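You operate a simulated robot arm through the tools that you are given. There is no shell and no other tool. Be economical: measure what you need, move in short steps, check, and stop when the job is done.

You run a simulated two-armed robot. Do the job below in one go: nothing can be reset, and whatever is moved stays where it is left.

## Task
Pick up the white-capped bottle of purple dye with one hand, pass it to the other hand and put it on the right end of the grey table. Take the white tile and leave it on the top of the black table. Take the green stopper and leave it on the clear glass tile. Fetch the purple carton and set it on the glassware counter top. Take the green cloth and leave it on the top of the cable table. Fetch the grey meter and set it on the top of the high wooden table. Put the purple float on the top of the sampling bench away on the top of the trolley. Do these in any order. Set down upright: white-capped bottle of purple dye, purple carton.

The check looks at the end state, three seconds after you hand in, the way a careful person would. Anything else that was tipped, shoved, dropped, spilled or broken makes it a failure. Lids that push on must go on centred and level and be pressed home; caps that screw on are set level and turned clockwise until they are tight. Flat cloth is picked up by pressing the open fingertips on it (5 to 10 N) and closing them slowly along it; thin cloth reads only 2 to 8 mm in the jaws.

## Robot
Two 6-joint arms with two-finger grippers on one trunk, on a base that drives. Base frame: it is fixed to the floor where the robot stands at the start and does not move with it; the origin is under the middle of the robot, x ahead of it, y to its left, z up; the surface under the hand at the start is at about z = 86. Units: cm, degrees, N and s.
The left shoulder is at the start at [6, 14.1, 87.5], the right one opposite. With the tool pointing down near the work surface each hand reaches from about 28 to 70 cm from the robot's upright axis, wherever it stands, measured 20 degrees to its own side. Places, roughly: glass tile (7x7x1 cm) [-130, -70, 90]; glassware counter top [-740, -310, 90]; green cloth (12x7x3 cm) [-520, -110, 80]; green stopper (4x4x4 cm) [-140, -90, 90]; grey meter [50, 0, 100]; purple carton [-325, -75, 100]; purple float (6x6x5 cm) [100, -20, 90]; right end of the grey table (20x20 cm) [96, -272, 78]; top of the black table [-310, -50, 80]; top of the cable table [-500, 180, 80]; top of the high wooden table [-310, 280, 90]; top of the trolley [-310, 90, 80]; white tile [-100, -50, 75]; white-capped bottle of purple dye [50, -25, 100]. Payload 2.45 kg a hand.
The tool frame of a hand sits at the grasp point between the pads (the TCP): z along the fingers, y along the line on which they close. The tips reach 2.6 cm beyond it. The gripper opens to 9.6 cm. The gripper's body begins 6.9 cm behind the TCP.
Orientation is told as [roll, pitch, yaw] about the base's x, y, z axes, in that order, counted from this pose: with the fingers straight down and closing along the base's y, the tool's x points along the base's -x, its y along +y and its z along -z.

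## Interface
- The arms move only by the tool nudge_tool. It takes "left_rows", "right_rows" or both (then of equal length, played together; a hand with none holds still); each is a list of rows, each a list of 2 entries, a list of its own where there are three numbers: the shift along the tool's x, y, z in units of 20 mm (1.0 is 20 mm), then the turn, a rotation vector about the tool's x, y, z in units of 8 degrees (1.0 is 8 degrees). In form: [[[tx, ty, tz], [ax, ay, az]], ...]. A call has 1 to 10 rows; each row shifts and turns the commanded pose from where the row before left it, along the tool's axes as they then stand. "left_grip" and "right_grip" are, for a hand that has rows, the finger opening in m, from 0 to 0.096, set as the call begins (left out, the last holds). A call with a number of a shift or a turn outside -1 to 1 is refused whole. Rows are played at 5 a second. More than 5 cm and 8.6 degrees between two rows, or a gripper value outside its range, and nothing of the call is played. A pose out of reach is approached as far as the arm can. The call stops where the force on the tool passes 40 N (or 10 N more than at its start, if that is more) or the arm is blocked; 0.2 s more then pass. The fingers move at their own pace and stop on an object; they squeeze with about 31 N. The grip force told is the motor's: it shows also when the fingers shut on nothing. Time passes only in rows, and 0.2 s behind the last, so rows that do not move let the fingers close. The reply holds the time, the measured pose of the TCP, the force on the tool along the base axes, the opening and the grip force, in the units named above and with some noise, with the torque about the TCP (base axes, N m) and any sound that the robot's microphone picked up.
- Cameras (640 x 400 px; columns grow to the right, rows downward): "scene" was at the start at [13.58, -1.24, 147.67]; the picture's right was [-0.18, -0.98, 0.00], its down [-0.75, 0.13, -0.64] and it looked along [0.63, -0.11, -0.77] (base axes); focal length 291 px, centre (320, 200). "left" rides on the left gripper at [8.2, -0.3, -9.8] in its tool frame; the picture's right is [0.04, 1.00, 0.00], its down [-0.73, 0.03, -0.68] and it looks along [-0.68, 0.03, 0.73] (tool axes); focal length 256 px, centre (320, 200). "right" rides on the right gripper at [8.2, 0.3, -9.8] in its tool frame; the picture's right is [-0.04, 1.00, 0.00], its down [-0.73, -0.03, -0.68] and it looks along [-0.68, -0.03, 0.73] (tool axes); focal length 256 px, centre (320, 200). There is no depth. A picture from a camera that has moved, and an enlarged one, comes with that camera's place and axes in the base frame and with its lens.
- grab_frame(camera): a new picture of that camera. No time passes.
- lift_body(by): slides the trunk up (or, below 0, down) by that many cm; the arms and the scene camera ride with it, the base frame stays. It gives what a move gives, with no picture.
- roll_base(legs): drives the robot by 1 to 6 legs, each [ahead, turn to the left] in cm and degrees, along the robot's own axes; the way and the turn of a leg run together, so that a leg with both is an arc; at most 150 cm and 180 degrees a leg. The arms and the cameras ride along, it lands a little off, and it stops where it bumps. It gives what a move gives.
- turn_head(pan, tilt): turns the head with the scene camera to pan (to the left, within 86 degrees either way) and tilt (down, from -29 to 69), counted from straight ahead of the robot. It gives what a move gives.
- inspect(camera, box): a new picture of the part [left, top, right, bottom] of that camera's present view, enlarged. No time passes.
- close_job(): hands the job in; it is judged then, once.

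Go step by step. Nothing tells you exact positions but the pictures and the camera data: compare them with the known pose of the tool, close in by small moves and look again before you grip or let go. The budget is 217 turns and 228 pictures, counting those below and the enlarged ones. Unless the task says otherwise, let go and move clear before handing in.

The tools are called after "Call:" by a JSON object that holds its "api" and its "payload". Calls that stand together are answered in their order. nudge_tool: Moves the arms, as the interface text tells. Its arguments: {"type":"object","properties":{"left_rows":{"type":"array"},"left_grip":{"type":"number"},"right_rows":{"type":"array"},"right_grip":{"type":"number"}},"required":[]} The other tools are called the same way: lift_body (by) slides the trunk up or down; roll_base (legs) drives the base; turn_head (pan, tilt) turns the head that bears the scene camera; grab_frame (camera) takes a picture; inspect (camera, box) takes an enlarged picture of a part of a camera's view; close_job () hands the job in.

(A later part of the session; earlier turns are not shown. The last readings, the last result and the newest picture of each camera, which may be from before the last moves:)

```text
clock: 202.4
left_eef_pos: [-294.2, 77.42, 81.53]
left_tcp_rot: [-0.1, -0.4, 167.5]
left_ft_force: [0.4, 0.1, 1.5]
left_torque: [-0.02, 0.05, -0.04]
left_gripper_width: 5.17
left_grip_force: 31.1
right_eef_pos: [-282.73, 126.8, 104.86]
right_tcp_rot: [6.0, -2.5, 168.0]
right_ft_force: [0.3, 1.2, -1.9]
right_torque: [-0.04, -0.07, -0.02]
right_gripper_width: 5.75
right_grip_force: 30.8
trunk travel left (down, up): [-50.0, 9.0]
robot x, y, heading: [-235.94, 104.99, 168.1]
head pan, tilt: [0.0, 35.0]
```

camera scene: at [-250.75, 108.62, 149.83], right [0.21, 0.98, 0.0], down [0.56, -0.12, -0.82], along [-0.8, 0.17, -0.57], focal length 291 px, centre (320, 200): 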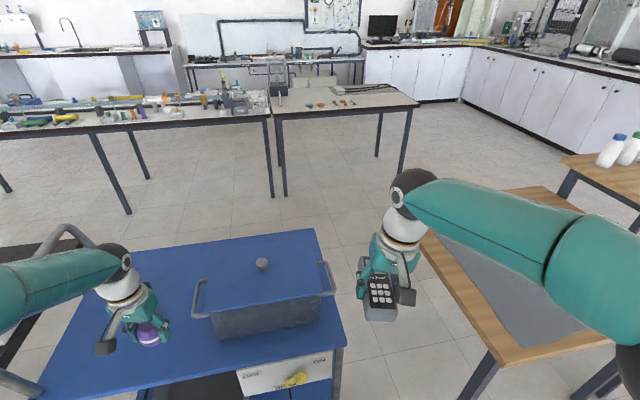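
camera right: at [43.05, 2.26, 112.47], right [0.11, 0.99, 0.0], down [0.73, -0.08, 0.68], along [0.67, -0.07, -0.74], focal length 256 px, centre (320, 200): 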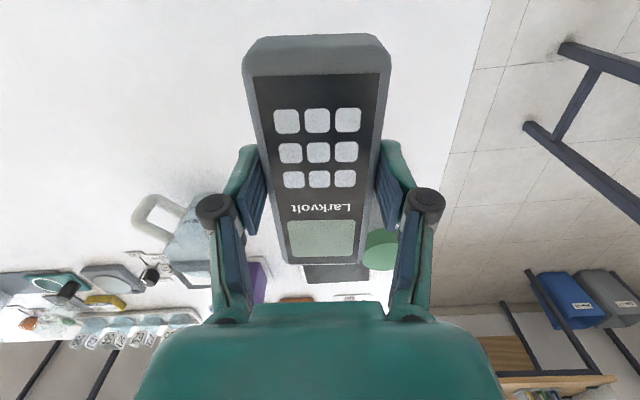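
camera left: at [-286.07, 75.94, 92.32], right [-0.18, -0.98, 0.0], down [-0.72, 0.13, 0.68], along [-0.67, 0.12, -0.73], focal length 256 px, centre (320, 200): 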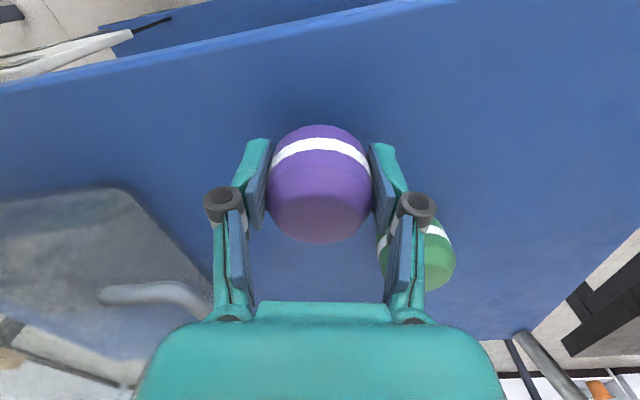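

Call:
{"api": "nudge_tool", "payload": {"left_rows": [[[0, 0, 0.08], [0, 0, 0]], [[0, 0, 0.08], [0, 0, 0]]]}}

```text
clock: 203.0
left_eef_pos: [-294.2, 77.42, 81.47]
left_tcp_rot: [0.2, -0.6, 167.6]
left_ft_force: [2.8, -0.3, 19.0]
left_torque: [0.13, 0.34, 0.05]
left_gripper_width: 5.18
left_grip_force: 31.2
right_eef_pos: [-282.68, 126.85, 104.96]
right_tcp_rot: [6.0, -2.5, 168.0]
right_ft_force: [0.2, -1.1, -2.6]
right_torque: [-0.01, -0.08, 0.01]
right_gripper_width: 5.75
right_grip_force: 30.8
trunk travel left (down, up): [-50.0, 9.0]
robot x, y, heading: [-235.9, 105.58, 167.8]
head pan, tilt: [0.0, 35.0]
```

Firm contact. I'll release it partway and rise.

Call:
{"api": "nudge_tool", "payload": {"left_grip": 0.07, "left_rows": [[[0, 0, -0.12], [0, 0, 0]], [[0, 0, 0], [0, 0, 0]], [[0, 0, 0], [0, 0, 0]], [[0, 0, -1], [0, 0, 0]], [[0, 0, -1], [0, 0, 0]], [[0, 0, -1], [0, 0, 0]], [[0, 0, -1], [0, 0, 0]], [[0, 0, -1], [0, 0, 0]], [[0, 0, -1], [0, 0, 0]], [[0, 0, -1], [0, 0, 0]]]}}

Call:
{"api": "nudge_tool", "payload": {"left_rows": [[[0, 0, -1], [0, 0, 0]], [[0, 0, -1], [0, 0, 0]], [[0, 0, -1], [0, 0, 0]], [[1, 0, 0], [0, 0, 0]], [[1, 0, 0], [0, 0, 0]], [[1, -0.3, 0], [0, 0, 0]], [[1, -0.3, 0], [0, 0, 0]]], "right_rows": [[[0, 0, 0], [0.4, 0, 0]], [[0, 0, 0], [0.4, 0, 0]], [[1, -0.5, 0], [0, 0, 0]], [[1, 0, 0], [0, 0, 0]], [[0, 0, 0], [0, 0, 0]], [[0, 0, 0], [0, 0, 0]], [[0, 0, 0], [0, 0, 0]]]}}

Call:
{"api": "grab_frame", "payload": {"camera": "left"}}

Call:
{"api": "turn_head", "payload": {"pan": -50, "tilt": 25}}

Call:
{"api": "grab_frame", "payload": {"camera": "scene"}}

```text
clock: 205.2
left_eef_pos: [-294.05, 77.39, 95.49]
left_tcp_rot: [0.0, -0.2, 167.6]
left_ft_force: [0.2, -0.5, 0.6]
left_torque: [0.02, 0.04, -0.01]
left_gripper_width: 7.02
left_grip_force: 0.1
right_eef_pos: [-282.74, 126.91, 104.94]
right_tcp_rot: [5.9, -2.4, 168.0]
right_ft_force: [0.0, 0.3, -1.6]
right_torque: [0.0, -0.04, 0.0]
right_gripper_width: 5.76
right_grip_force: 30.9
trunk travel left (down, up): [-50.0, 9.0]
robot x, y, heading: [-236.07, 105.37, 168.1]
head pan, tilt: [0.0, 35.0]
```

```text
clock: 206.8
left_eef_pos: [-286.04, 76.89, 101.32]
left_tcp_rot: [-0.1, -0.4, 167.5]
left_ft_force: [-0.3, -0.3, 0.4]
left_torque: [-0.02, 0.01, 0.01]
left_gripper_width: 6.98
left_grip_force: 0.1
right_eef_pos: [-278.56, 126.92, 104.88]
right_tcp_rot: [-0.3, -2.6, 168.0]
right_ft_force: [0.5, -0.1, -1.6]
right_torque: [-0.04, -0.03, -0.02]
right_gripper_width: 5.76
right_grip_force: 31.4
trunk travel left (down, up): [-50.0, 9.0]
robot x, y, heading: [-235.59, 105.19, 168.1]
head pan, tilt: [0.0, 35.0]
```

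```text
143 pictures are left
camera left: at [-277.83, 75.45, 111.02], right [-0.18, -0.98, 0.0], down [-0.72, 0.13, 0.68], along [-0.67, 0.12, -0.73], focal length 256 px, centre (320, 200)
```

left: 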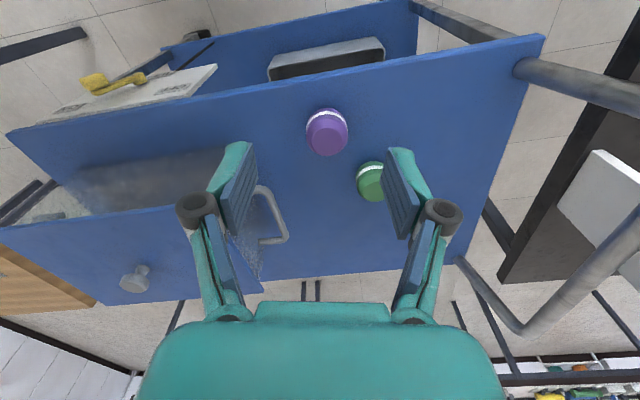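

```text
clock: 208.0
left_eef_pos: [-286.06, 76.83, 101.32]
left_tcp_rot: [-0.1, -0.3, 167.6]
left_ft_force: [0.9, -0.9, -0.2]
left_torque: [0.01, 0.02, 0.01]
left_gripper_width: 7.04
left_grip_force: 0.1
right_eef_pos: [-278.64, 126.97, 104.71]
right_tcp_rot: [-0.4, -2.5, 168.0]
right_ft_force: [-0.2, -0.1, -3.2]
right_torque: [-0.02, -0.05, -0.01]
right_gripper_width: 5.76
right_grip_force: 31.0
trunk travel left (down, up): [-50.0, 9.0]
robot x, y, heading: [-236.05, 104.93, 167.8]
head pan, tilt: [-50.0, 25.0]
```

```text
142 pictures are left
camera scene: at [-246.38, 114.92, 151.41], right [0.88, 0.47, 0.0], down [0.2, -0.37, -0.91], along [-0.42, 0.8, -0.42], focal length 291 px, centre (320, 200)
```

scene: 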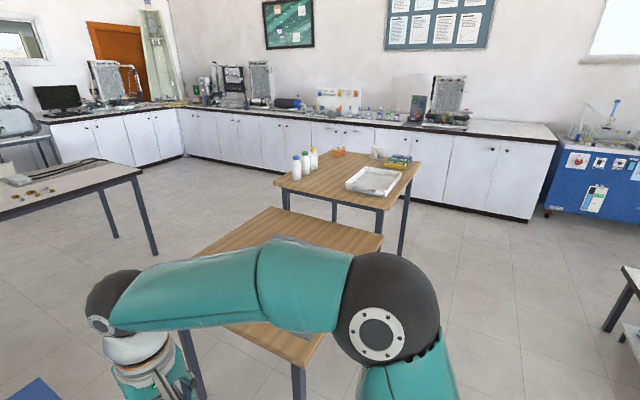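

The float stands well on the trolley. Next is the high wooden table at about [-310, 277], with the lower wooden table in front of it. I'll go up its east side for a closer look.

Call:
{"api": "roll_base", "payload": {"legs": [[-18, 0], [0, -74]]}}

Call:
{"api": "roll_base", "payload": {"legs": [[126, 0], [0, 40]]}}

Call:
{"api": "turn_head", "payload": {"pan": 25, "tilt": 35}}

Call:
{"api": "grab_frame", "payload": {"camera": "scene"}}

```text
clock: 212.9
left_eef_pos: [-260.72, 140.34, 101.44]
left_tcp_rot: [0.1, -0.3, 96.1]
left_ft_force: [0.8, 0.8, 0.2]
left_torque: [0.02, 0.05, -0.01]
left_gripper_width: 7.0
left_grip_force: 0.1
right_eef_pos: [-210.93, 149.25, 104.72]
right_tcp_rot: [-0.2, -2.4, 96.7]
right_ft_force: [1.4, -1.1, -2.9]
right_torque: [-0.04, 0.03, 0.01]
right_gripper_width: 5.78
right_grip_force: 31.3
trunk travel left (down, up): [-50.0, 9.0]
robot x, y, heading: [-223.12, 101.03, 95.5]
head pan, tilt: [-50.0, 25.0]
stopped in leg 2: the robot was blocked; the commanded pose is now the measured one
```

```text
clock: 221.5
left_eef_pos: [-289.11, 234.61, 101.31]
left_tcp_rot: [0.1, -0.3, 135.4]
left_ft_force: [-0.6, -0.6, -0.4]
left_torque: [-0.02, -0.04, -0.03]
left_gripper_width: 6.99
left_grip_force: 0.1
right_eef_pos: [-256.32, 273.21, 104.76]
right_tcp_rot: [-0.4, -2.3, 136.0]
right_ft_force: [-0.2, 0.0, -2.0]
right_torque: [-0.05, -0.03, 0.0]
right_gripper_width: 5.75
right_grip_force: 31.3
trunk travel left (down, up): [-50.0, 9.0]
robot x, y, heading: [-233.33, 230.26, 134.4]
head pan, tilt: [-50.0, 25.0]
```

```text
clock: 223.0
left_eef_pos: [-288.98, 234.78, 101.48]
left_tcp_rot: [0.0, -0.4, 135.4]
left_ft_force: [-0.1, -1.1, 0.8]
left_torque: [0.0, 0.0, 0.01]
left_gripper_width: 7.02
left_grip_force: 0.0
right_eef_pos: [-256.23, 273.12, 104.9]
right_tcp_rot: [-0.4, -2.5, 136.0]
right_ft_force: [-0.4, 0.0, -3.3]
right_torque: [-0.01, -0.01, -0.02]
right_gripper_width: 5.77
right_grip_force: 30.9
trunk travel left (down, up): [-50.0, 9.0]
robot x, y, heading: [-232.93, 230.36, 134.7]
head pan, tilt: [25.0, 35.0]
```

```text
141 pictures are left
camera scene: at [-245.64, 238.14, 149.84], right [0.35, 0.94, 0.0], down [0.54, -0.2, -0.82], along [-0.77, 0.29, -0.57], focal length 291 px, centre (320, 200)
```

scene: 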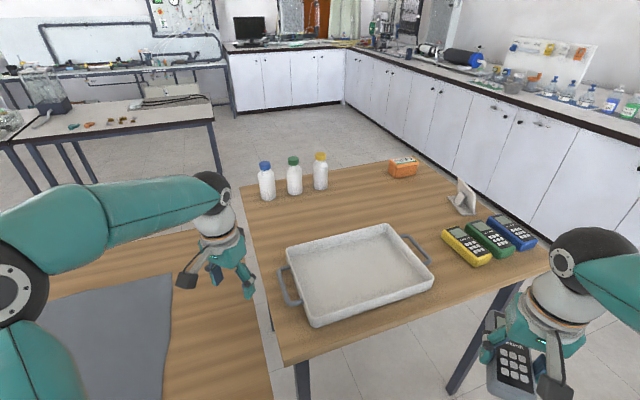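

The table is crowded on this side with a tray and three other meters. The free spot is near [-322, 298], best reached from the north side, so I'll drive round there.

Call:
{"api": "roll_base", "payload": {"legs": [[0, -44], [130, 0], [0, 45]]}}

Call:
{"api": "roll_base", "payload": {"legs": [[0, 45], [72, 0]]}}

Call:
{"api": "roll_base", "payload": {"legs": [[0, 70]]}}

```text
clock: 234.2
left_eef_pos: [-290.69, 363.57, 101.39]
left_tcp_rot: [-0.1, -0.3, 136.5]
left_ft_force: [0.6, -0.3, 0.1]
left_torque: [0.02, 0.01, 0.0]
left_gripper_width: 6.99
left_grip_force: 0.0
right_eef_pos: [-258.6, 402.73, 104.88]
right_tcp_rot: [-0.4, -2.4, 137.0]
right_ft_force: [0.0, 0.0, -3.3]
right_torque: [-0.03, -0.02, 0.01]
right_gripper_width: 5.79
right_grip_force: 30.8
trunk travel left (down, up): [-50.0, 9.0]
robot x, y, heading: [-232.52, 362.53, 135.4]
head pan, tilt: [25.0, 35.0]
```

```text
clock: 240.4
left_eef_pos: [-346.78, 323.5, 101.44]
left_tcp_rot: [0.0, -0.3, -179.4]
left_ft_force: [-0.3, 0.6, 0.1]
left_torque: [-0.03, -0.03, 0.02]
left_gripper_width: 7.02
left_grip_force: 0.0
right_eef_pos: [-350.75, 373.81, 104.82]
right_tcp_rot: [-0.4, -2.5, -178.9]
right_ft_force: [-1.0, -0.4, -2.5]
right_torque: [0.02, -0.04, 0.03]
right_gripper_width: 5.76
right_grip_force: 31.0
trunk travel left (down, up): [-50.0, 9.0]
robot x, y, heading: [-304.1, 363.25, 179.3]
head pan, tilt: [25.0, 35.0]
```

```text
clock: 244.4
left_eef_pos: [-281.95, 308.99, 101.45]
left_tcp_rot: [-0.3, -0.2, -110.6]
left_ft_force: [0.9, 0.3, -0.7]
left_torque: [0.03, 0.03, 0.0]
left_gripper_width: 6.99
left_grip_force: 0.1
right_eef_pos: [-330.21, 323.23, 105.01]
right_tcp_rot: [-0.7, -2.4, -109.7]
right_ft_force: [1.4, -0.7, -2.6]
right_torque: [0.08, 0.04, -0.01]
right_gripper_width: 5.77
right_grip_force: 30.9
trunk travel left (down, up): [-50.0, 9.0]
robot x, y, heading: [-308.64, 364.9, -111.5]
head pan, tilt: [25.0, 35.0]
stopped in leg 1: the robot was blocked; the commanded pose is now the measured one
```

I'm on the north side at heading -111. I'll check the table.

Call:
{"api": "turn_head", "payload": {"pan": 0, "tilt": 45}}

Call:
{"api": "grab_frame", "payload": {"camera": "scene"}}

Call:
{"api": "grab_frame", "payload": {"camera": "right"}}

```text
clock: 245.3
left_eef_pos: [-282.43, 309.11, 101.63]
left_tcp_rot: [-0.2, -0.2, -110.7]
left_ft_force: [-0.7, -0.5, -0.5]
left_torque: [-0.02, -0.02, -0.04]
left_gripper_width: 6.99
left_grip_force: 0.0
right_eef_pos: [-330.76, 323.39, 104.99]
right_tcp_rot: [-0.5, -2.5, -109.9]
right_ft_force: [0.0, -0.1, -2.4]
right_torque: [0.1, -0.02, -0.03]
right_gripper_width: 5.77
right_grip_force: 30.5
trunk travel left (down, up): [-50.0, 9.0]
robot x, y, heading: [-308.75, 364.85, -111.5]
head pan, tilt: [0.0, 45.0]
```

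```text
140 pictures are left
camera scene: at [-314.09, 351.97, 148.35], right [-0.93, 0.37, 0.0], down [0.26, 0.66, -0.71], along [-0.26, -0.66, -0.71], focal length 291 px, centre (320, 200)
```

scene: 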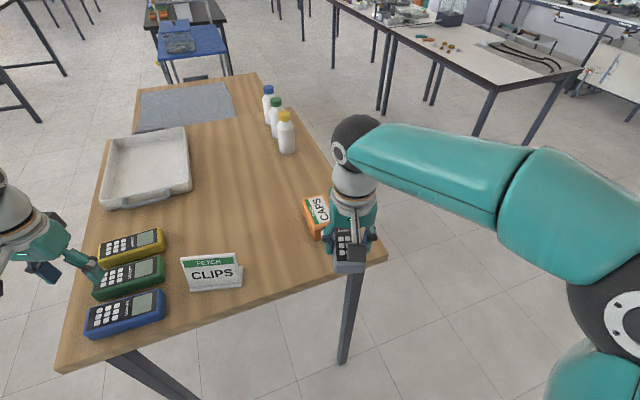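

```text
139 pictures are left
camera right: at [-327.45, 331.33, 114.58], right [0.93, -0.38, -0.01], down [-0.26, -0.65, 0.71], along [-0.27, -0.66, -0.7], focal length 256 px, centre (320, 200)
```

right: 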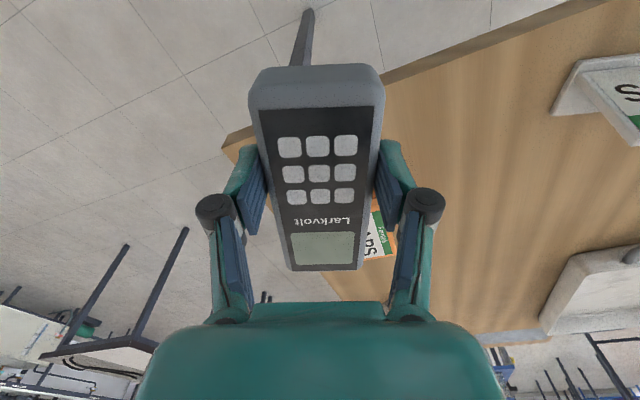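

Nothing was disturbed. The middle around [-317, 291] is free, so I'll square up and move in.

Call:
{"api": "roll_base", "payload": {"legs": [[0, 20], [10, 0]]}}

Call:
{"api": "grab_frame", "payload": {"camera": "scene"}}

```text
clock: 247.7
left_eef_pos: [-264.93, 311.29, 101.61]
left_tcp_rot: [-0.1, -0.2, -90.4]
left_ft_force: [0.4, 0.3, -0.1]
left_torque: [-0.01, 0.05, -0.03]
left_gripper_width: 7.01
left_grip_force: 0.1
right_eef_pos: [-315.18, 308.0, 105.02]
right_tcp_rot: [-0.5, -2.4, -89.9]
right_ft_force: [0.4, -0.9, -2.1]
right_torque: [0.1, 0.02, -0.04]
right_gripper_width: 5.76
right_grip_force: 31.3
trunk travel left (down, up): [-50.0, 9.0]
robot x, y, heading: [-309.72, 354.94, -91.4]
head pan, tilt: [0.0, 45.0]
```

```text
138 pictures are left
camera scene: at [-310.09, 340.72, 148.35], right [-1.0, 0.03, 0.0], down [0.02, 0.71, -0.71], along [-0.02, -0.71, -0.71], focal length 291 px, centre (320, 200)
```

scene: 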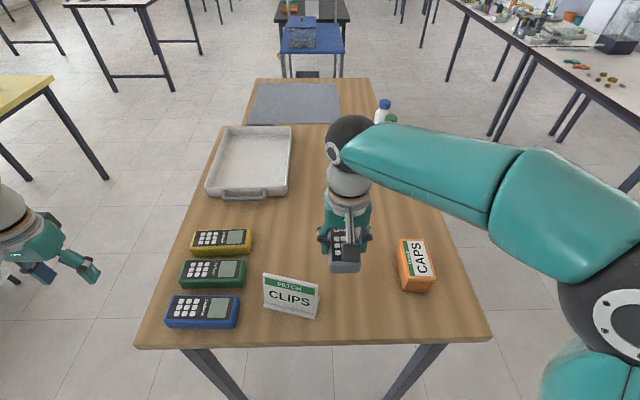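

The spot between the CLIPS stand and the CAPS box is clear. I'll move to [-317, 296], level the meter and descend.

Call:
{"api": "nudge_tool", "payload": {"right_rows": [[[-1, -0.3, 0], [0, 0.3, 0]], [[-1, -0.3, 0], [0, 0, 0]], [[-1, -0.3, 0], [0, 0, 0]], [[-1, 0, 0], [0, 0, 0]], [[-1, 0, 0], [0, 0, 0]], [[-1, 0, 0], [0, 0, 0]], [[0, 0, 1], [0, 0, 0]], [[0, 0, 1], [0, 0, 0]], [[0, 0, 1], [0, 0, 0]], [[0, 0, 1], [0, 0, 0]]]}}

Call:
{"api": "grab_frame", "payload": {"camera": "right"}}

Call:
{"api": "grab_frame", "payload": {"camera": "scene"}}

```text
clock: 249.9
left_eef_pos: [-265.09, 311.26, 101.59]
left_tcp_rot: [-0.1, -0.3, -90.5]
left_ft_force: [0.8, -1.2, 0.2]
left_torque: [0.03, -0.02, 0.02]
left_gripper_width: 6.99
left_grip_force: 0.0
right_eef_pos: [-317.47, 296.03, 97.17]
right_tcp_rot: [-0.5, 0.0, -89.8]
right_ft_force: [-0.2, -0.4, -3.6]
right_torque: [0.03, -0.02, 0.0]
right_gripper_width: 5.77
right_grip_force: 31.0
trunk travel left (down, up): [-50.0, 9.0]
robot x, y, heading: [-309.97, 354.64, -91.6]
head pan, tilt: [0.0, 45.0]
```

```text
137 pictures are left
camera right: at [-317.07, 304.24, 107.15], right [1.0, -0.04, -0.01], down [-0.02, -0.73, 0.68], along [-0.03, -0.68, -0.73], focal length 256 px, centre (320, 200)
```

right: 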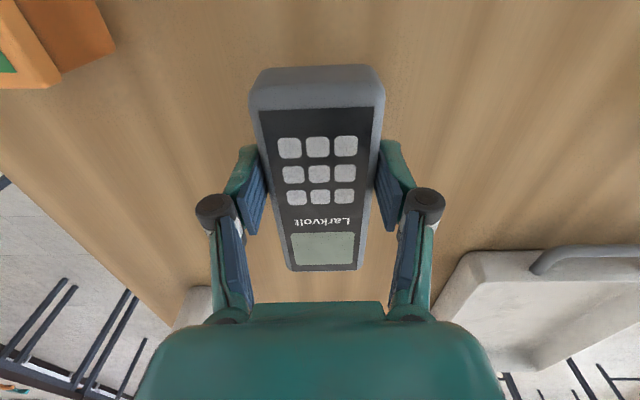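

```text
136 pictures are left
camera scene: at [-310.25, 340.7, 148.35], right [-1.0, 0.03, 0.0], down [0.02, 0.71, -0.71], along [-0.02, -0.71, -0.71], focal length 291 px, centre (320, 200)
```

scene: 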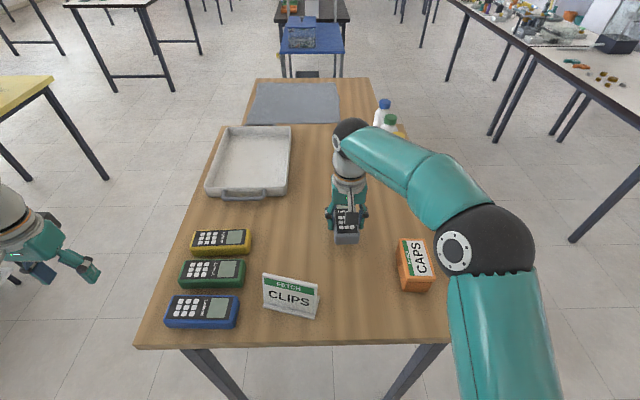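

Call:
{"api": "nudge_tool", "payload": {"right_rows": [[[0, 0, 0.7], [0, 0, 0]], [[0, 0, 0.7], [0, 0, 0]], [[0, 0, 0.12], [0, 0, 0]], [[0, 0, 0.12], [0, 0, 0]], [[0, 0, 0.12], [0, 0, 0]], [[0, 0, 0.12], [0, 0, 0]]]}}

```text
clock: 251.3
left_eef_pos: [-265.11, 311.3, 101.79]
left_tcp_rot: [-0.1, -0.4, -90.5]
left_ft_force: [-0.7, 0.9, 0.5]
left_torque: [-0.01, 0.01, -0.01]
left_gripper_width: 6.99
left_grip_force: 0.1
right_eef_pos: [-317.24, 296.1, 93.76]
right_tcp_rot: [-0.4, -0.4, -89.9]
right_ft_force: [-0.2, -1.1, 17.3]
right_torque: [0.2, -0.14, 0.06]
right_gripper_width: 5.77
right_grip_force: 31.0
trunk travel left (down, up): [-50.0, 9.0]
robot x, y, heading: [-309.7, 354.72, -91.5]
head pan, tilt: [0.0, 45.0]
```

Contact at z≈93.8. I'll release and rise.

Call:
{"api": "nudge_tool", "payload": {"right_grip": 0.075, "right_rows": [[[0, 0, -0.1], [0, 0, 0]], [[0, 0, 0], [0, 0, 0]], [[0, 0, 0], [0, 0, 0]], [[0, 0, -1], [0, 0, 0]], [[0, 0, -1], [0, 0, 0]], [[0, 0, -1], [0, 0, 0]], [[0, 0, -1], [0, 0, 0]], [[0, 0, -1], [0, 0, 0]], [[0, 0, -1], [0, 0, 0]], [[0, 0, 0], [0, 0, 0]]], "left_rows": [[[0, 0, 0], [0, 0, 0]], [[0, 0, 0], [0, 0, 0]], [[0, 0, 0], [0, 0, 0]], [[0, 0, 0], [0, 0, 0]], [[0, -1, 0], [0, 0, 0]], [[0, -1, 0], [0, 0, 0]], [[0, -1, 0], [0, 0, 0]], [[0, -1, 0], [0, 0, 0]], [[0, -1, 0], [0, 0, 0]], [[0, -1, 0], [0, 0, 0]]]}}

Call:
{"api": "nudge_tool", "payload": {"right_rows": [[[1, -1, 0], [0, 0, 0]], [[1, -1, 0], [0, 0, 0]], [[1, -1, 0], [0, 0, 0]], [[1, -1, 0], [0, 0, 0]], [[1, -1, 0], [0, 0, 0]], [[1, 0, 0], [0, 0, 0]], [[1, 0, 0], [0, 0, 0]]]}}

Call:
{"api": "grab_frame", "payload": {"camera": "scene"}}

```text
clock: 253.5
left_eef_pos: [-276.93, 311.4, 101.6]
left_tcp_rot: [0.0, -0.4, -90.4]
left_ft_force: [0.3, -0.1, 0.5]
left_torque: [-0.03, -0.01, 0.0]
left_gripper_width: 7.0
left_grip_force: 0.0
right_eef_pos: [-317.2, 296.11, 105.74]
right_tcp_rot: [-0.5, -0.1, -89.9]
right_ft_force: [0.2, 0.7, 0.3]
right_torque: [0.02, -0.03, -0.03]
right_gripper_width: 7.5
right_grip_force: 0.1
trunk travel left (down, up): [-50.0, 9.0]
robot x, y, heading: [-309.48, 354.78, -91.5]
head pan, tilt: [0.0, 45.0]
```

```text
clock: 255.1
left_eef_pos: [-277.0, 311.42, 101.59]
left_tcp_rot: [-0.1, -0.5, -90.7]
left_ft_force: [0.2, 0.1, 0.3]
left_torque: [0.0, 0.02, 0.03]
left_gripper_width: 7.02
left_grip_force: 0.1
right_eef_pos: [-327.27, 310.25, 105.71]
right_tcp_rot: [-0.6, -0.1, -89.9]
right_ft_force: [-0.6, -0.4, -0.8]
right_torque: [-0.03, 0.01, 0.04]
right_gripper_width: 7.48
right_grip_force: 0.1
trunk travel left (down, up): [-50.0, 9.0]
robot x, y, heading: [-309.59, 354.3, -91.4]
head pan, tilt: [0.0, 45.0]
```

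```text
135 pictures are left
camera scene: at [-310.26, 340.88, 148.37], right [-1.0, 0.03, 0.0], down [0.02, 0.71, -0.71], along [-0.02, -0.71, -0.71], focal length 291 px, centre (320, 200)
```

scene: 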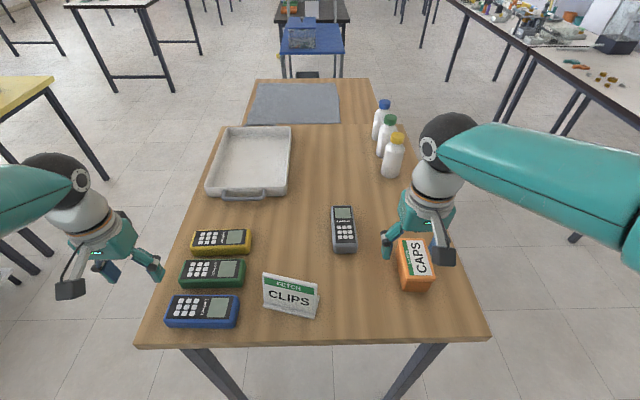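

The meter is in place and nothing else was touched. Next I'll drive round to the east side of the stopper table for the white tile.

Call:
{"api": "roll_base", "payload": {"legs": [[-15, 0], [0, 46]]}}

Call:
{"api": "roll_base", "payload": {"legs": [[0, 45], [78, 0], [0, -45]]}}

Call:
{"api": "roll_base", "payload": {"legs": [[0, -45]]}}

```text
clock: 258.9
left_eef_pos: [-255.14, 363.89, 101.71]
left_tcp_rot: [-0.1, -0.2, -43.4]
left_ft_force: [0.3, -1.2, 0.2]
left_torque: [0.0, 0.01, -0.03]
left_gripper_width: 7.01
left_grip_force: 0.0
right_eef_pos: [-288.78, 326.43, 105.63]
right_tcp_rot: [-0.5, 0.0, -42.9]
right_ft_force: [0.5, 0.1, -1.0]
right_torque: [0.04, 0.01, -0.01]
right_gripper_width: 7.49
right_grip_force: 0.0
trunk travel left (down, up): [-50.0, 9.0]
robot x, y, heading: [-311.09, 367.77, -44.6]
head pan, tilt: [0.0, 45.0]
```

```text
clock: 267.9
left_eef_pos: [-176.83, 366.84, 101.6]
left_tcp_rot: [-0.1, -0.3, -42.4]
left_ft_force: [0.6, 0.6, -0.2]
left_torque: [0.03, 0.03, 0.01]
left_gripper_width: 7.01
left_grip_force: 0.0
right_eef_pos: [-209.66, 328.6, 105.75]
right_tcp_rot: [-0.5, 0.0, -42.0]
right_ft_force: [0.2, -0.8, 0.2]
right_torque: [0.0, 0.03, -0.03]
right_gripper_width: 7.53
right_grip_force: 0.0
trunk travel left (down, up): [-50.0, 9.0]
robot x, y, heading: [-231.24, 371.19, -43.7]
head pan, tilt: [0.0, 45.0]
```

```text
clock: 270.6
left_eef_pos: [-196.22, 329.29, 101.68]
left_tcp_rot: [-0.1, -0.2, -87.8]
left_ft_force: [-0.1, 0.4, -0.8]
left_torque: [0.03, 0.0, 0.02]
left_gripper_width: 7.02
left_grip_force: 0.0
right_eef_pos: [-246.37, 325.98, 105.72]
right_tcp_rot: [-0.5, 0.0, -87.3]
right_ft_force: [-0.6, -0.8, -0.2]
right_torque: [0.02, 0.0, -0.02]
right_gripper_width: 7.53
right_grip_force: 0.1
trunk travel left (down, up): [-50.0, 9.0]
robot x, y, heading: [-227.59, 371.23, -88.2]
head pan, tilt: [0.0, 45.0]
```

Call:
{"api": "roll_base", "payload": {"legs": [[150, 0], [150, 0], [10, 0], [0, 45]]}}

Call:
{"api": "roll_base", "payload": {"legs": [[0, 44], [140, 0], [40, 0], [0, -45]]}}

Call:
{"api": "turn_head", "payload": {"pan": -40, "tilt": 35}}

Call:
{"api": "grab_frame", "payload": {"camera": "scene"}}

```text
clock: 288.3
left_eef_pos: [-166.83, 54.85, 101.71]
left_tcp_rot: [-0.1, -0.3, -43.3]
left_ft_force: [-1.5, -0.1, 0.3]
left_torque: [0.02, 0.0, 0.02]
left_gripper_width: 6.98
left_grip_force: 0.0
right_eef_pos: [-200.05, 17.1, 105.72]
right_tcp_rot: [-0.5, -0.1, -42.6]
right_ft_force: [-0.2, -0.3, 0.2]
right_torque: [0.01, -0.01, 0.03]
right_gripper_width: 7.51
right_grip_force: 0.1
trunk travel left (down, up): [-50.0, 9.0]
robot x, y, heading: [-220.86, 60.13, -44.1]
head pan, tilt: [0.0, 45.0]
```

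```text
clock: 302.1
left_eef_pos: [14.49, 51.64, 101.79]
left_tcp_rot: [-0.1, -0.3, -44.6]
left_ft_force: [1.1, 0.7, -0.6]
left_torque: [0.01, 0.03, -0.03]
left_gripper_width: 6.99
left_grip_force: 0.1
right_eef_pos: [-19.74, 14.77, 105.82]
right_tcp_rot: [-0.6, -0.1, -44.1]
right_ft_force: [-0.2, 0.8, 0.5]
right_torque: [0.01, 0.03, 0.0]
right_gripper_width: 7.52
right_grip_force: 0.1
trunk travel left (down, up): [-50.0, 9.0]
robot x, y, heading: [-36.67, 60.71, -45.2]
head pan, tilt: [0.0, 45.0]
```

```text
clock: 303.2
left_eef_pos: [14.56, 51.81, 101.94]
left_tcp_rot: [-0.1, -0.2, -44.5]
left_ft_force: [-0.6, 0.1, 0.3]
left_torque: [-0.02, 0.0, 0.02]
left_gripper_width: 6.99
left_grip_force: 0.0
right_eef_pos: [-19.77, 14.89, 105.85]
right_tcp_rot: [-0.5, -0.1, -44.1]
right_ft_force: [0.3, -0.3, 0.1]
right_torque: [-0.01, -0.01, 0.01]
right_gripper_width: 7.51
right_grip_force: 0.1
trunk travel left (down, up): [-50.0, 9.0]
robot x, y, heading: [-37.3, 60.92, -45.2]
head pan, tilt: [-40.0, 35.0]
```

```text
134 pictures are left
camera scene: at [-32.19, 47.9, 149.84], right [-1.0, -0.08, 0.0], down [-0.05, 0.57, -0.82], along [0.07, -0.82, -0.57], focal length 291 px, centre (320, 200)
```

scene: 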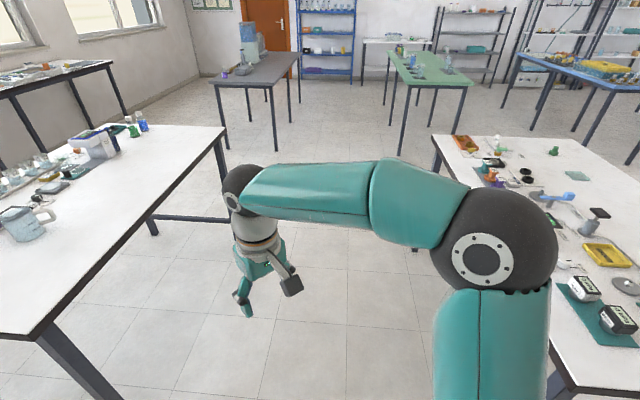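

The green stopper and glass tile are visible on the table at my right, but not the white tile yet. I'll drive into the aisle alongside the table.

Call:
{"api": "roll_base", "payload": {"legs": [[0, -38], [112, 0], [0, -45]]}}

Call:
{"api": "turn_head", "payload": {"pan": -35, "tilt": 45}}

Call:
{"api": "grab_frame", "payload": {"camera": "scene"}}

```text
clock: 313.4
left_eef_pos: [-26.94, -103.07, 101.78]
left_tcp_rot: [-0.1, -0.3, -128.3]
left_ft_force: [-0.4, 0.8, -1.0]
left_torque: [0.04, 0.03, -0.03]
left_gripper_width: 6.98
left_grip_force: 0.1
right_eef_pos: [-67.39, -73.02, 105.83]
right_tcp_rot: [-0.5, -0.2, -127.7]
right_ft_force: [-0.1, -0.3, -0.6]
right_torque: [0.0, 0.0, 0.01]
right_gripper_width: 7.51
right_grip_force: 0.0
trunk travel left (down, up): [-50.0, 9.0]
robot x, y, heading: [-21.36, -52.82, -128.8]
head pan, tilt: [-40.0, 35.0]
```

```text
clock: 314.1
left_eef_pos: [-26.73, -103.11, 101.84]
left_tcp_rot: [-0.1, -0.3, -128.2]
left_ft_force: [0.7, -0.5, -0.1]
left_torque: [-0.01, 0.01, -0.01]
left_gripper_width: 7.0
left_grip_force: 0.1
right_eef_pos: [-67.22, -73.17, 106.02]
right_tcp_rot: [-0.5, -0.1, -127.7]
right_ft_force: [-0.1, -0.2, -0.4]
right_torque: [0.0, 0.03, 0.02]
right_gripper_width: 7.49
right_grip_force: 0.0
trunk travel left (down, up): [-50.0, 9.0]
robot x, y, heading: [-21.1, -52.58, -128.7]
head pan, tilt: [-35.0, 45.0]
```

```text
133 pictures are left
camera scene: at [-32.96, -59.45, 148.37], right [-0.28, 0.96, 0.0], down [0.68, 0.2, -0.71], along [-0.68, -0.2, -0.71], focal length 291 px, centre (320, 200)
```

scene: 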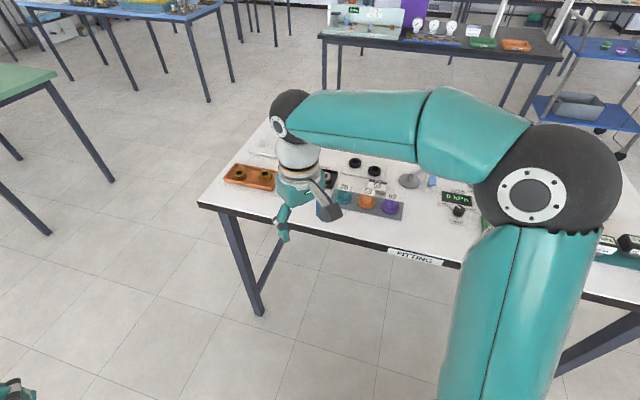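

I'll continue turning to face west.

Call:
{"api": "roll_base", "payload": {"legs": [[0, -50]]}}

Call:
{"api": "turn_head", "payload": {"pan": 0, "tilt": 45}}

Call:
{"api": "grab_frame", "payload": {"camera": "scene"}}

```text
clock: 317.0
left_eef_pos: [-63.78, -80.9, 101.82]
left_tcp_rot: [-0.1, -0.2, -178.2]
left_ft_force: [0.2, 0.0, -0.2]
left_torque: [-0.02, -0.03, 0.04]
left_gripper_width: 6.99
left_grip_force: 0.0
right_eef_pos: [-66.83, -30.7, 105.86]
right_tcp_rot: [-0.5, 0.0, -177.6]
right_ft_force: [-0.1, -1.0, 0.2]
right_torque: [-0.02, -0.06, -0.01]
right_gripper_width: 7.5
right_grip_force: 0.0
trunk travel left (down, up): [-50.0, 9.0]
robot x, y, heading: [-21.61, -55.91, -177.9]
head pan, tilt: [-35.0, 45.0]
```

```text
clock: 318.0
left_eef_pos: [-63.58, -80.88, 101.81]
left_tcp_rot: [-0.1, -0.3, -178.2]
left_ft_force: [0.1, -0.8, -0.6]
left_torque: [-0.02, 0.03, -0.01]
left_gripper_width: 6.97
left_grip_force: 0.0
right_eef_pos: [-66.65, -30.56, 105.99]
right_tcp_rot: [-0.4, -0.1, -177.6]
right_ft_force: [0.3, 0.0, 0.1]
right_torque: [0.01, 0.0, -0.01]
right_gripper_width: 7.51
right_grip_force: 0.1
trunk travel left (down, up): [-50.0, 9.0]
robot x, y, heading: [-21.64, -56.01, -178.0]
head pan, tilt: [0.0, 45.0]
```

```text
132 pictures are left
camera scene: at [-35.73, -56.25, 148.36], right [-0.03, 1.0, 0.0], down [0.71, 0.02, -0.71], along [-0.71, -0.02, -0.71], focal length 291 px, centre (320, 200)
```

scene: 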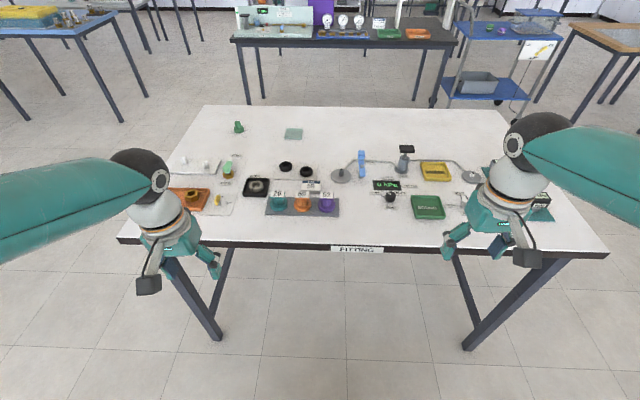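

Call:
{"api": "inspect", "payload": {"camera": "scene", "box": [160, 110, 340, 222]}}

Call:
{"api": "inspect", "payload": {"camera": "scene", "box": [320, 130, 500, 242]}}

Call:
{"api": "inspect", "payload": {"camera": "scene", "box": [220, 0, 480, 110]}}

```text
3.56 times, centred on (250, 166) of scene
camera zoom: at [-35.73, -56.25, 148.36], right [-0.03, 1.0, 0.0], down [0.71, 0.02, -0.71], along [-0.71, -0.02, -0.71], focal length 1035 px, centre (569, 321)
```

zoom: 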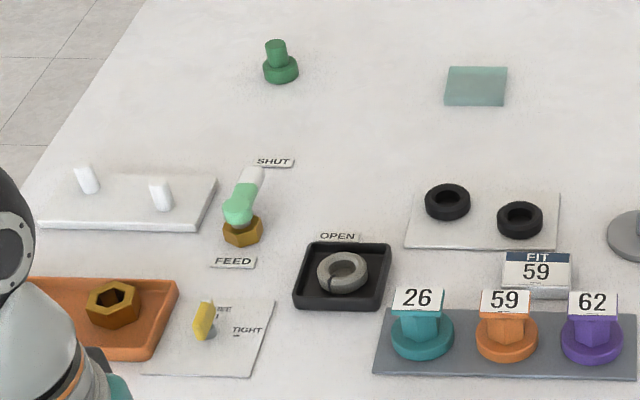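

```text
3.56 times, centred on (410, 186) of scene
camera zoom: at [-35.73, -56.25, 148.36], right [-0.03, 1.0, 0.0], down [0.71, 0.02, -0.71], along [-0.71, -0.02, -0.71], focal length 1035 px, centre (0, 250)
```

zoom: 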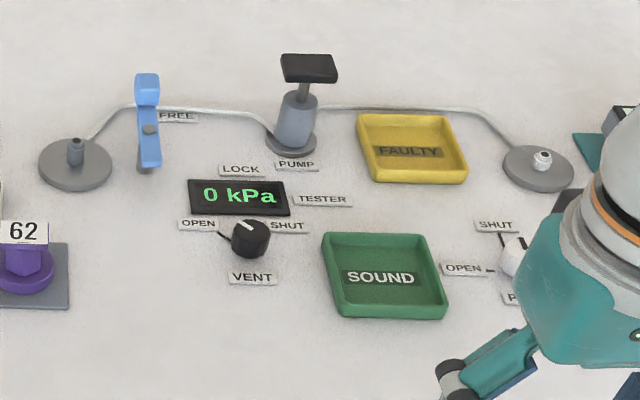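

```text
2.46 times, centred on (350, 55) of scene
camera zoom: at [-35.73, -56.25, 148.36], right [-0.03, 1.0, 0.0], down [0.71, 0.02, -0.71], along [-0.71, -0.02, -0.71], focal length 717 px, centre (246, 557)
```

zoom: 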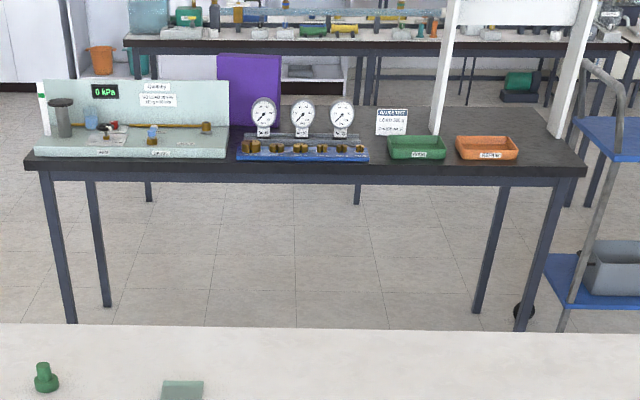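

The stopper, glass tile and purple carton are clear. The white tile should be near [-100, -50], so I'll use the hand cameras to find it.

Call:
{"api": "grab_frame", "payload": {"camera": "right"}}

Call:
{"api": "grab_frame", "payload": {"camera": "left"}}

```text
128 pictures are left
camera right: at [-58.62, -30.61, 115.89], right [0.0, -1.0, -0.01], down [-0.73, -0.01, 0.68], along [-0.68, 0.0, -0.73], focal length 256 px, centre (320, 200)
```

right: 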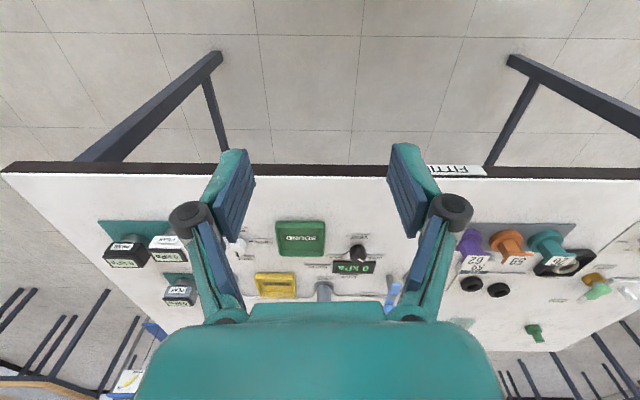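

```text
127 pictures are left
camera left: at [-55.41, -80.23, 111.64], right [0.07, -1.0, 0.0], down [-0.73, -0.05, 0.68], along [-0.68, -0.05, -0.73], focal length 256 px, centre (320, 200)
```

left: 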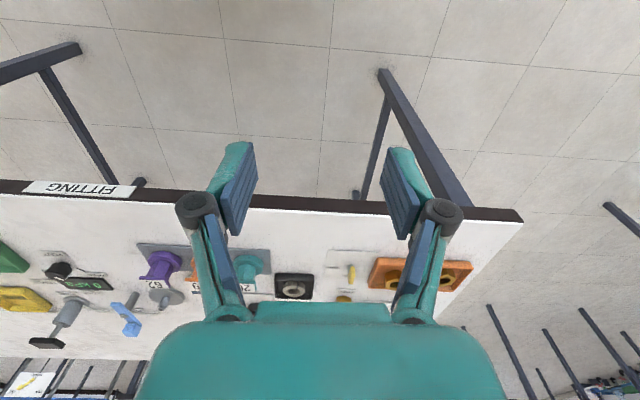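

Call:
{"api": "inspect", "payload": {"camera": "scene", "box": [290, 160, 400, 230]}}

Call:
{"api": "inspect", "payload": {"camera": "right", "box": [220, 150, 420, 300]}}

```text
5.71 times, centred on (345, 195) of scene
camera zoom: at [-35.73, -56.25, 148.36], right [-0.03, 1.0, 0.0], down [0.71, 0.02, -0.71], along [-0.71, -0.02, -0.71], focal length 1663 px, centre (177, 229)
```

zoom: 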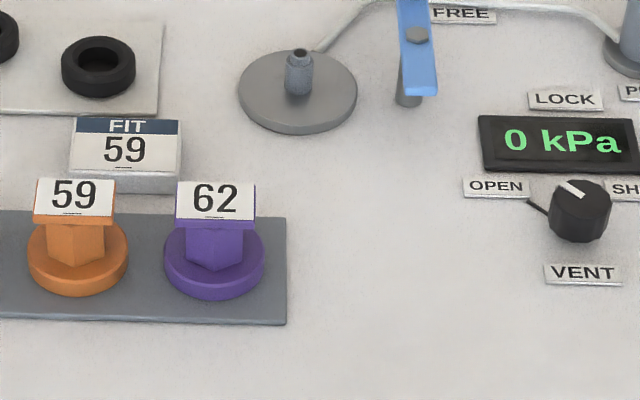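

```text
2.67 times, centred on (320, 225) of right
camera zoom: at [-58.62, -30.61, 115.89], right [0.0, -1.0, -0.01], down [-0.73, -0.01, 0.68], along [-0.68, 0.0, -0.73], focal length 683 px, centre (320, 133)
```

zoom: 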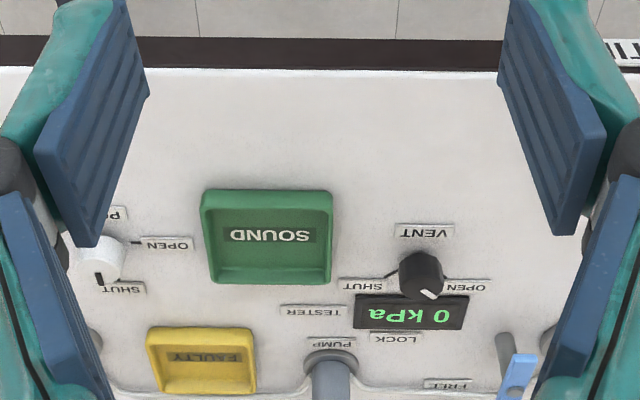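

The listed place seems rounded to 25 cm, so the tile should lie within about [-112..-88, -62..-38], and white on white is hard to see. I'll bring the right hand camera over that patch.

Call:
{"api": "nudge_tool", "payload": {"right_rows": [[[-0.5, 1, 0], [0, 0, 0]], [[-0.5, 1, 0], [0, 0, 0]], [[-0.5, 1, 0], [0, 0, 0]], [[-0.5, 1, 0], [0, 0, 0]], [[-0.5, 1, 0], [0, 0, 0]], [[-0.5, 1, 0], [0, 0, 0]], [[-0.5, 1, 0], [0, 0, 0]], [[-0.5, 1, 0], [0, 0, 0]], [[-0.5, 1, 0], [0, 0, 0]], [[-0.5, 1, 0], [0, 0, 0]]], "right_grip": 0.09}}

Call:
{"api": "grab_frame", "payload": {"camera": "right"}}

```text
clock: 320.2
left_eef_pos: [-63.52, -80.88, 101.93]
left_tcp_rot: [-0.1, -0.3, -178.3]
left_ft_force: [0.0, 0.0, -0.2]
left_torque: [0.02, -0.01, -0.02]
left_gripper_width: 6.99
left_grip_force: 0.0
right_eef_pos: [-75.88, -51.12, 105.73]
right_tcp_rot: [-0.4, 0.0, -177.6]
right_ft_force: [-0.8, 0.7, -0.9]
right_torque: [-0.01, -0.01, 0.03]
right_gripper_width: 9.01
right_grip_force: 0.0
trunk travel left (down, up): [-50.0, 9.0]
robot x, y, heading: [-21.44, -55.91, -178.0]
head pan, tilt: [0.0, 45.0]
```

```text
124 pictures are left
camera right: at [-67.82, -50.99, 115.75], right [0.0, -1.0, -0.01], down [-0.73, -0.01, 0.68], along [-0.68, 0.01, -0.73], focal length 256 px, centre (320, 200)
```

right: 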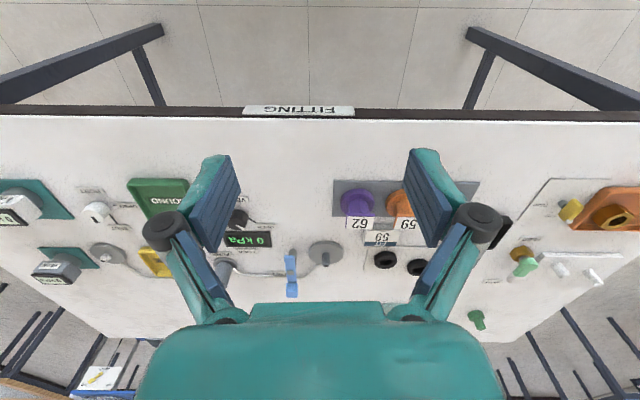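

Call:
{"api": "inspect", "payload": {"camera": "right", "box": [320, 170, 440, 300]}}

Call:
{"api": "turn_head", "payload": {"pan": 15, "tilt": 45}}

Call:
{"api": "inspect", "payload": {"camera": "scene", "box": [270, 130, 460, 250]}}

```text
3.08 times, centred on (380, 235) of right
camera zoom: at [-67.82, -50.99, 115.75], right [0.0, -1.0, -0.01], down [-0.73, -0.01, 0.68], along [-0.68, 0.01, -0.73], focal length 788 px, centre (135, 92)
```

zoom: 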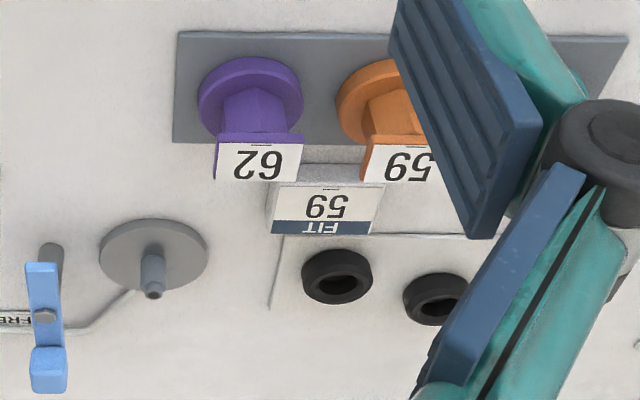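

```text
clock: 321.0
left_eef_pos: [-63.6, -80.86, 101.91]
left_tcp_rot: [-0.2, -0.3, -178.2]
left_ft_force: [-0.3, 0.9, -0.9]
left_torque: [0.0, 0.03, -0.01]
left_gripper_width: 7.0
left_grip_force: 0.1
right_eef_pos: [-75.83, -50.77, 105.79]
right_tcp_rot: [-0.5, -0.1, -177.6]
right_ft_force: [0.6, -0.1, 0.0]
right_torque: [-0.02, 0.01, 0.02]
right_gripper_width: 9.01
right_grip_force: 0.1
trunk travel left (down, up): [-50.0, 9.0]
robot x, y, heading: [-21.58, -56.05, -178.2]
head pan, tilt: [15.0, 45.0]
```

```text
3.33 times, centred on (365, 190) of scene
camera zoom: at [-35.41, -58.44, 148.35], right [-0.29, 0.96, 0.0], down [0.68, 0.2, -0.71], along [-0.68, -0.2, -0.71], focal length 970 px, centre (170, 233)
```

zoom: 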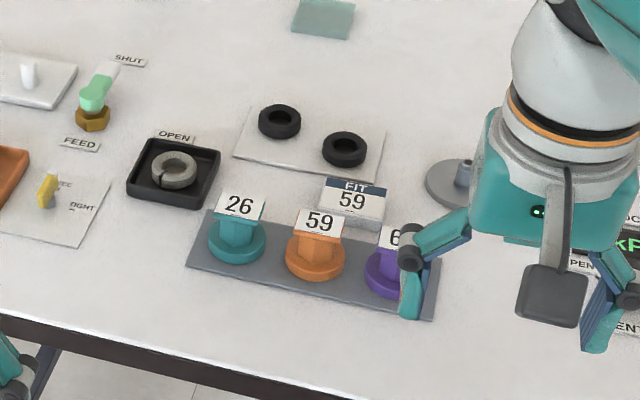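

Still no plain white tile, so I'll move the right hand out of the way and scan the whole table.

Call:
{"api": "nudge_tool", "payload": {"right_rows": [[[0.5, -1, -0.3], [0, 0, 0]], [[0.5, -1, -0.3], [0, 0, 0]], [[0.5, -1, -0.3], [0, 0, 0]], [[0.5, -1, 0], [0, 0, 0]], [[0.5, -1, 0], [0, 0, 0]], [[0.5, -1, 0], [0, 0, 0]], [[0.5, -1, 0], [0, 0, 0]], [[0.5, -1, 0], [0, 0, 0]], [[0.5, -1, 0], [0, 0, 0]], [[0.5, -1, 0], [0, 0, 0]]]}}

Call:
{"api": "turn_head", "payload": {"pan": -10, "tilt": 60}}

Call:
{"api": "grab_frame", "payload": {"camera": "scene"}}

Call:
{"api": "inspect", "payload": {"camera": "scene", "box": [330, 30, 610, 200]}}

```text
clock: 323.2
left_eef_pos: [-63.68, -80.76, 101.87]
left_tcp_rot: [-0.1, -0.3, -178.2]
left_ft_force: [1.0, -0.8, 1.0]
left_torque: [-0.02, -0.03, 0.01]
left_gripper_width: 7.01
left_grip_force: 0.1
right_eef_pos: [-66.73, -30.44, 107.69]
right_tcp_rot: [-0.5, -0.2, -177.5]
right_ft_force: [0.4, -0.2, -0.2]
right_torque: [0.03, 0.0, -0.01]
right_gripper_width: 9.03
right_grip_force: 0.0
trunk travel left (down, up): [-50.0, 9.0]
robot x, y, heading: [-21.51, -55.84, -178.2]
head pan, tilt: [15.0, 45.0]
```

```text
clock: 324.1
left_eef_pos: [-63.52, -80.93, 101.86]
left_tcp_rot: [-0.1, -0.2, -178.3]
left_ft_force: [-0.3, 0.7, 0.1]
left_torque: [0.01, -0.01, 0.01]
left_gripper_width: 7.01
left_grip_force: 0.1
right_eef_pos: [-66.69, -30.65, 107.7]
right_tcp_rot: [-0.6, -0.1, -177.6]
right_ft_force: [-0.6, -0.6, 0.3]
right_torque: [0.01, 0.01, -0.02]
right_gripper_width: 9.02
right_grip_force: 0.1
trunk travel left (down, up): [-50.0, 9.0]
robot x, y, heading: [-21.49, -56.04, -178.1]
head pan, tilt: [-10.0, 60.0]
```

```text
121 pictures are left
camera scene: at [-34.2, -55.15, 146.41], right [0.14, 0.99, 0.0], down [0.86, -0.12, -0.5], along [-0.49, 0.07, -0.87], focal length 291 px, centre (320, 200)
```

scene: 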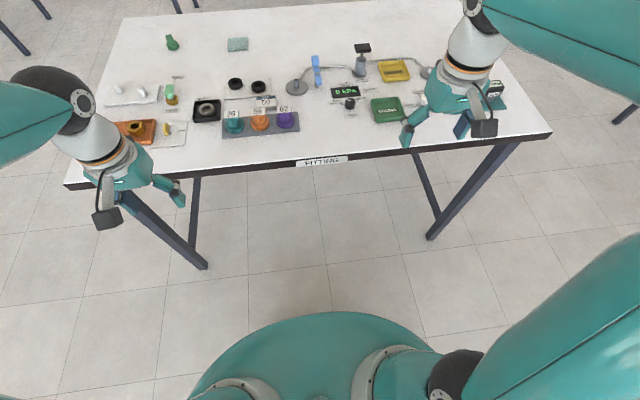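

```text
2.29 times, centred on (470, 115) of scene
camera zoom: at [-34.2, -55.15, 146.41], right [0.14, 0.99, 0.0], down [0.86, -0.12, -0.5], along [-0.49, 0.07, -0.87], focal length 665 px, centre (-23, 394)
```

zoom: 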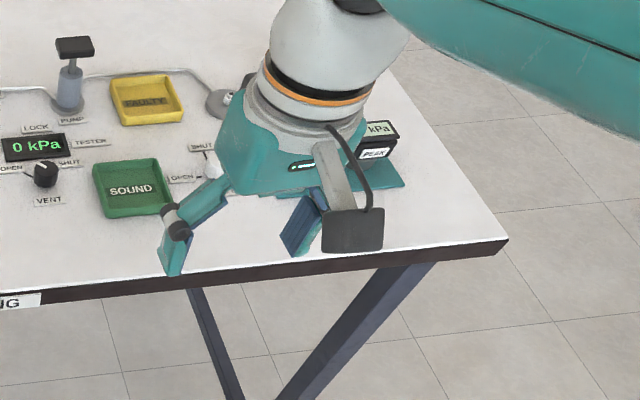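

The only loose white block in that patch is the small one marked "FIT 59" at about [-103, -61]. I'll look at it closely before deciding.

Call:
{"api": "turn_head", "payload": {"pan": 3, "tilt": 45}}

Call:
{"api": "inspect", "payload": {"camera": "scene", "box": [275, 160, 345, 204]}}

Call:
{"api": "inspect", "payload": {"camera": "left", "box": [130, 230, 260, 330]}}

Call:
{"api": "inspect", "payload": {"camera": "right", "box": [440, 210, 560, 310]}}

```text
clock: 324.9
left_eef_pos: [-63.64, -80.9, 101.89]
left_tcp_rot: [-0.1, -0.4, -178.1]
left_ft_force: [-0.5, 0.2, -0.2]
left_torque: [-0.04, -0.03, 0.0]
left_gripper_width: 6.99
left_grip_force: 0.1
right_eef_pos: [-66.74, -30.6, 107.75]
right_tcp_rot: [-0.4, -0.1, -177.6]
right_ft_force: [0.3, 0.3, 0.0]
right_torque: [-0.01, -0.02, -0.05]
right_gripper_width: 9.02
right_grip_force: 0.0
trunk travel left (down, up): [-50.0, 9.0]
robot x, y, heading: [-21.4, -55.69, -178.0]
head pan, tilt: [3.0, 45.0]
```

```text
9.09 times, centred on (310, 182) of scene
camera zoom: at [-35.7, -56.76, 148.35], right [-0.08, 1.0, 0.0], down [0.71, 0.06, -0.71], along [-0.7, -0.06, -0.71], focal length 2646 px, centre (411, 364)
```

zoom: 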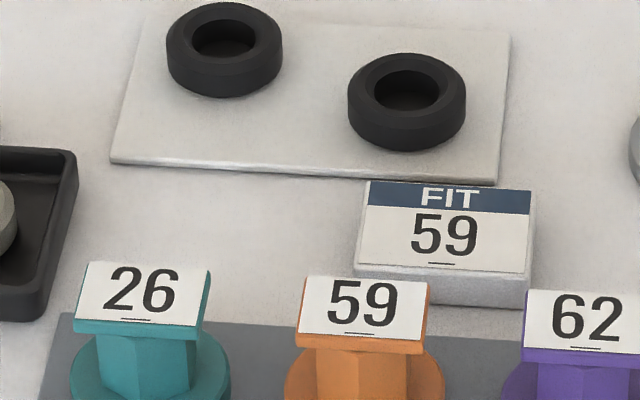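

```text
4.00 times, centred on (195, 280) of left
camera zoom: at [-55.42, -80.26, 111.62], right [0.07, -1.0, 0.0], down [-0.73, -0.05, 0.68], along [-0.68, -0.05, -0.73], focal length 1024 px, centre (820, -120)
```

zoom: 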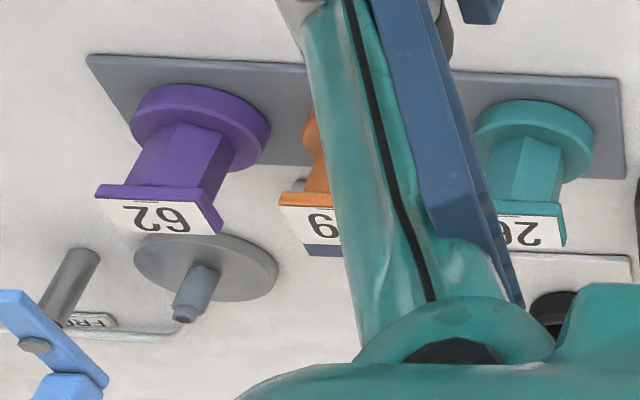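

```text
4.00 times, centred on (500, 260) of right
camera zoom: at [-58.62, -30.61, 117.66], right [0.0, -1.0, -0.01], down [-0.73, -0.01, 0.68], along [-0.68, 0.0, -0.73], focal length 1024 px, centre (-400, -40)
```

zoom: 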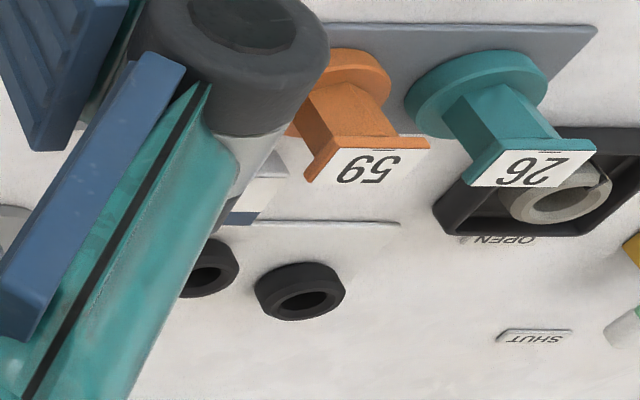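

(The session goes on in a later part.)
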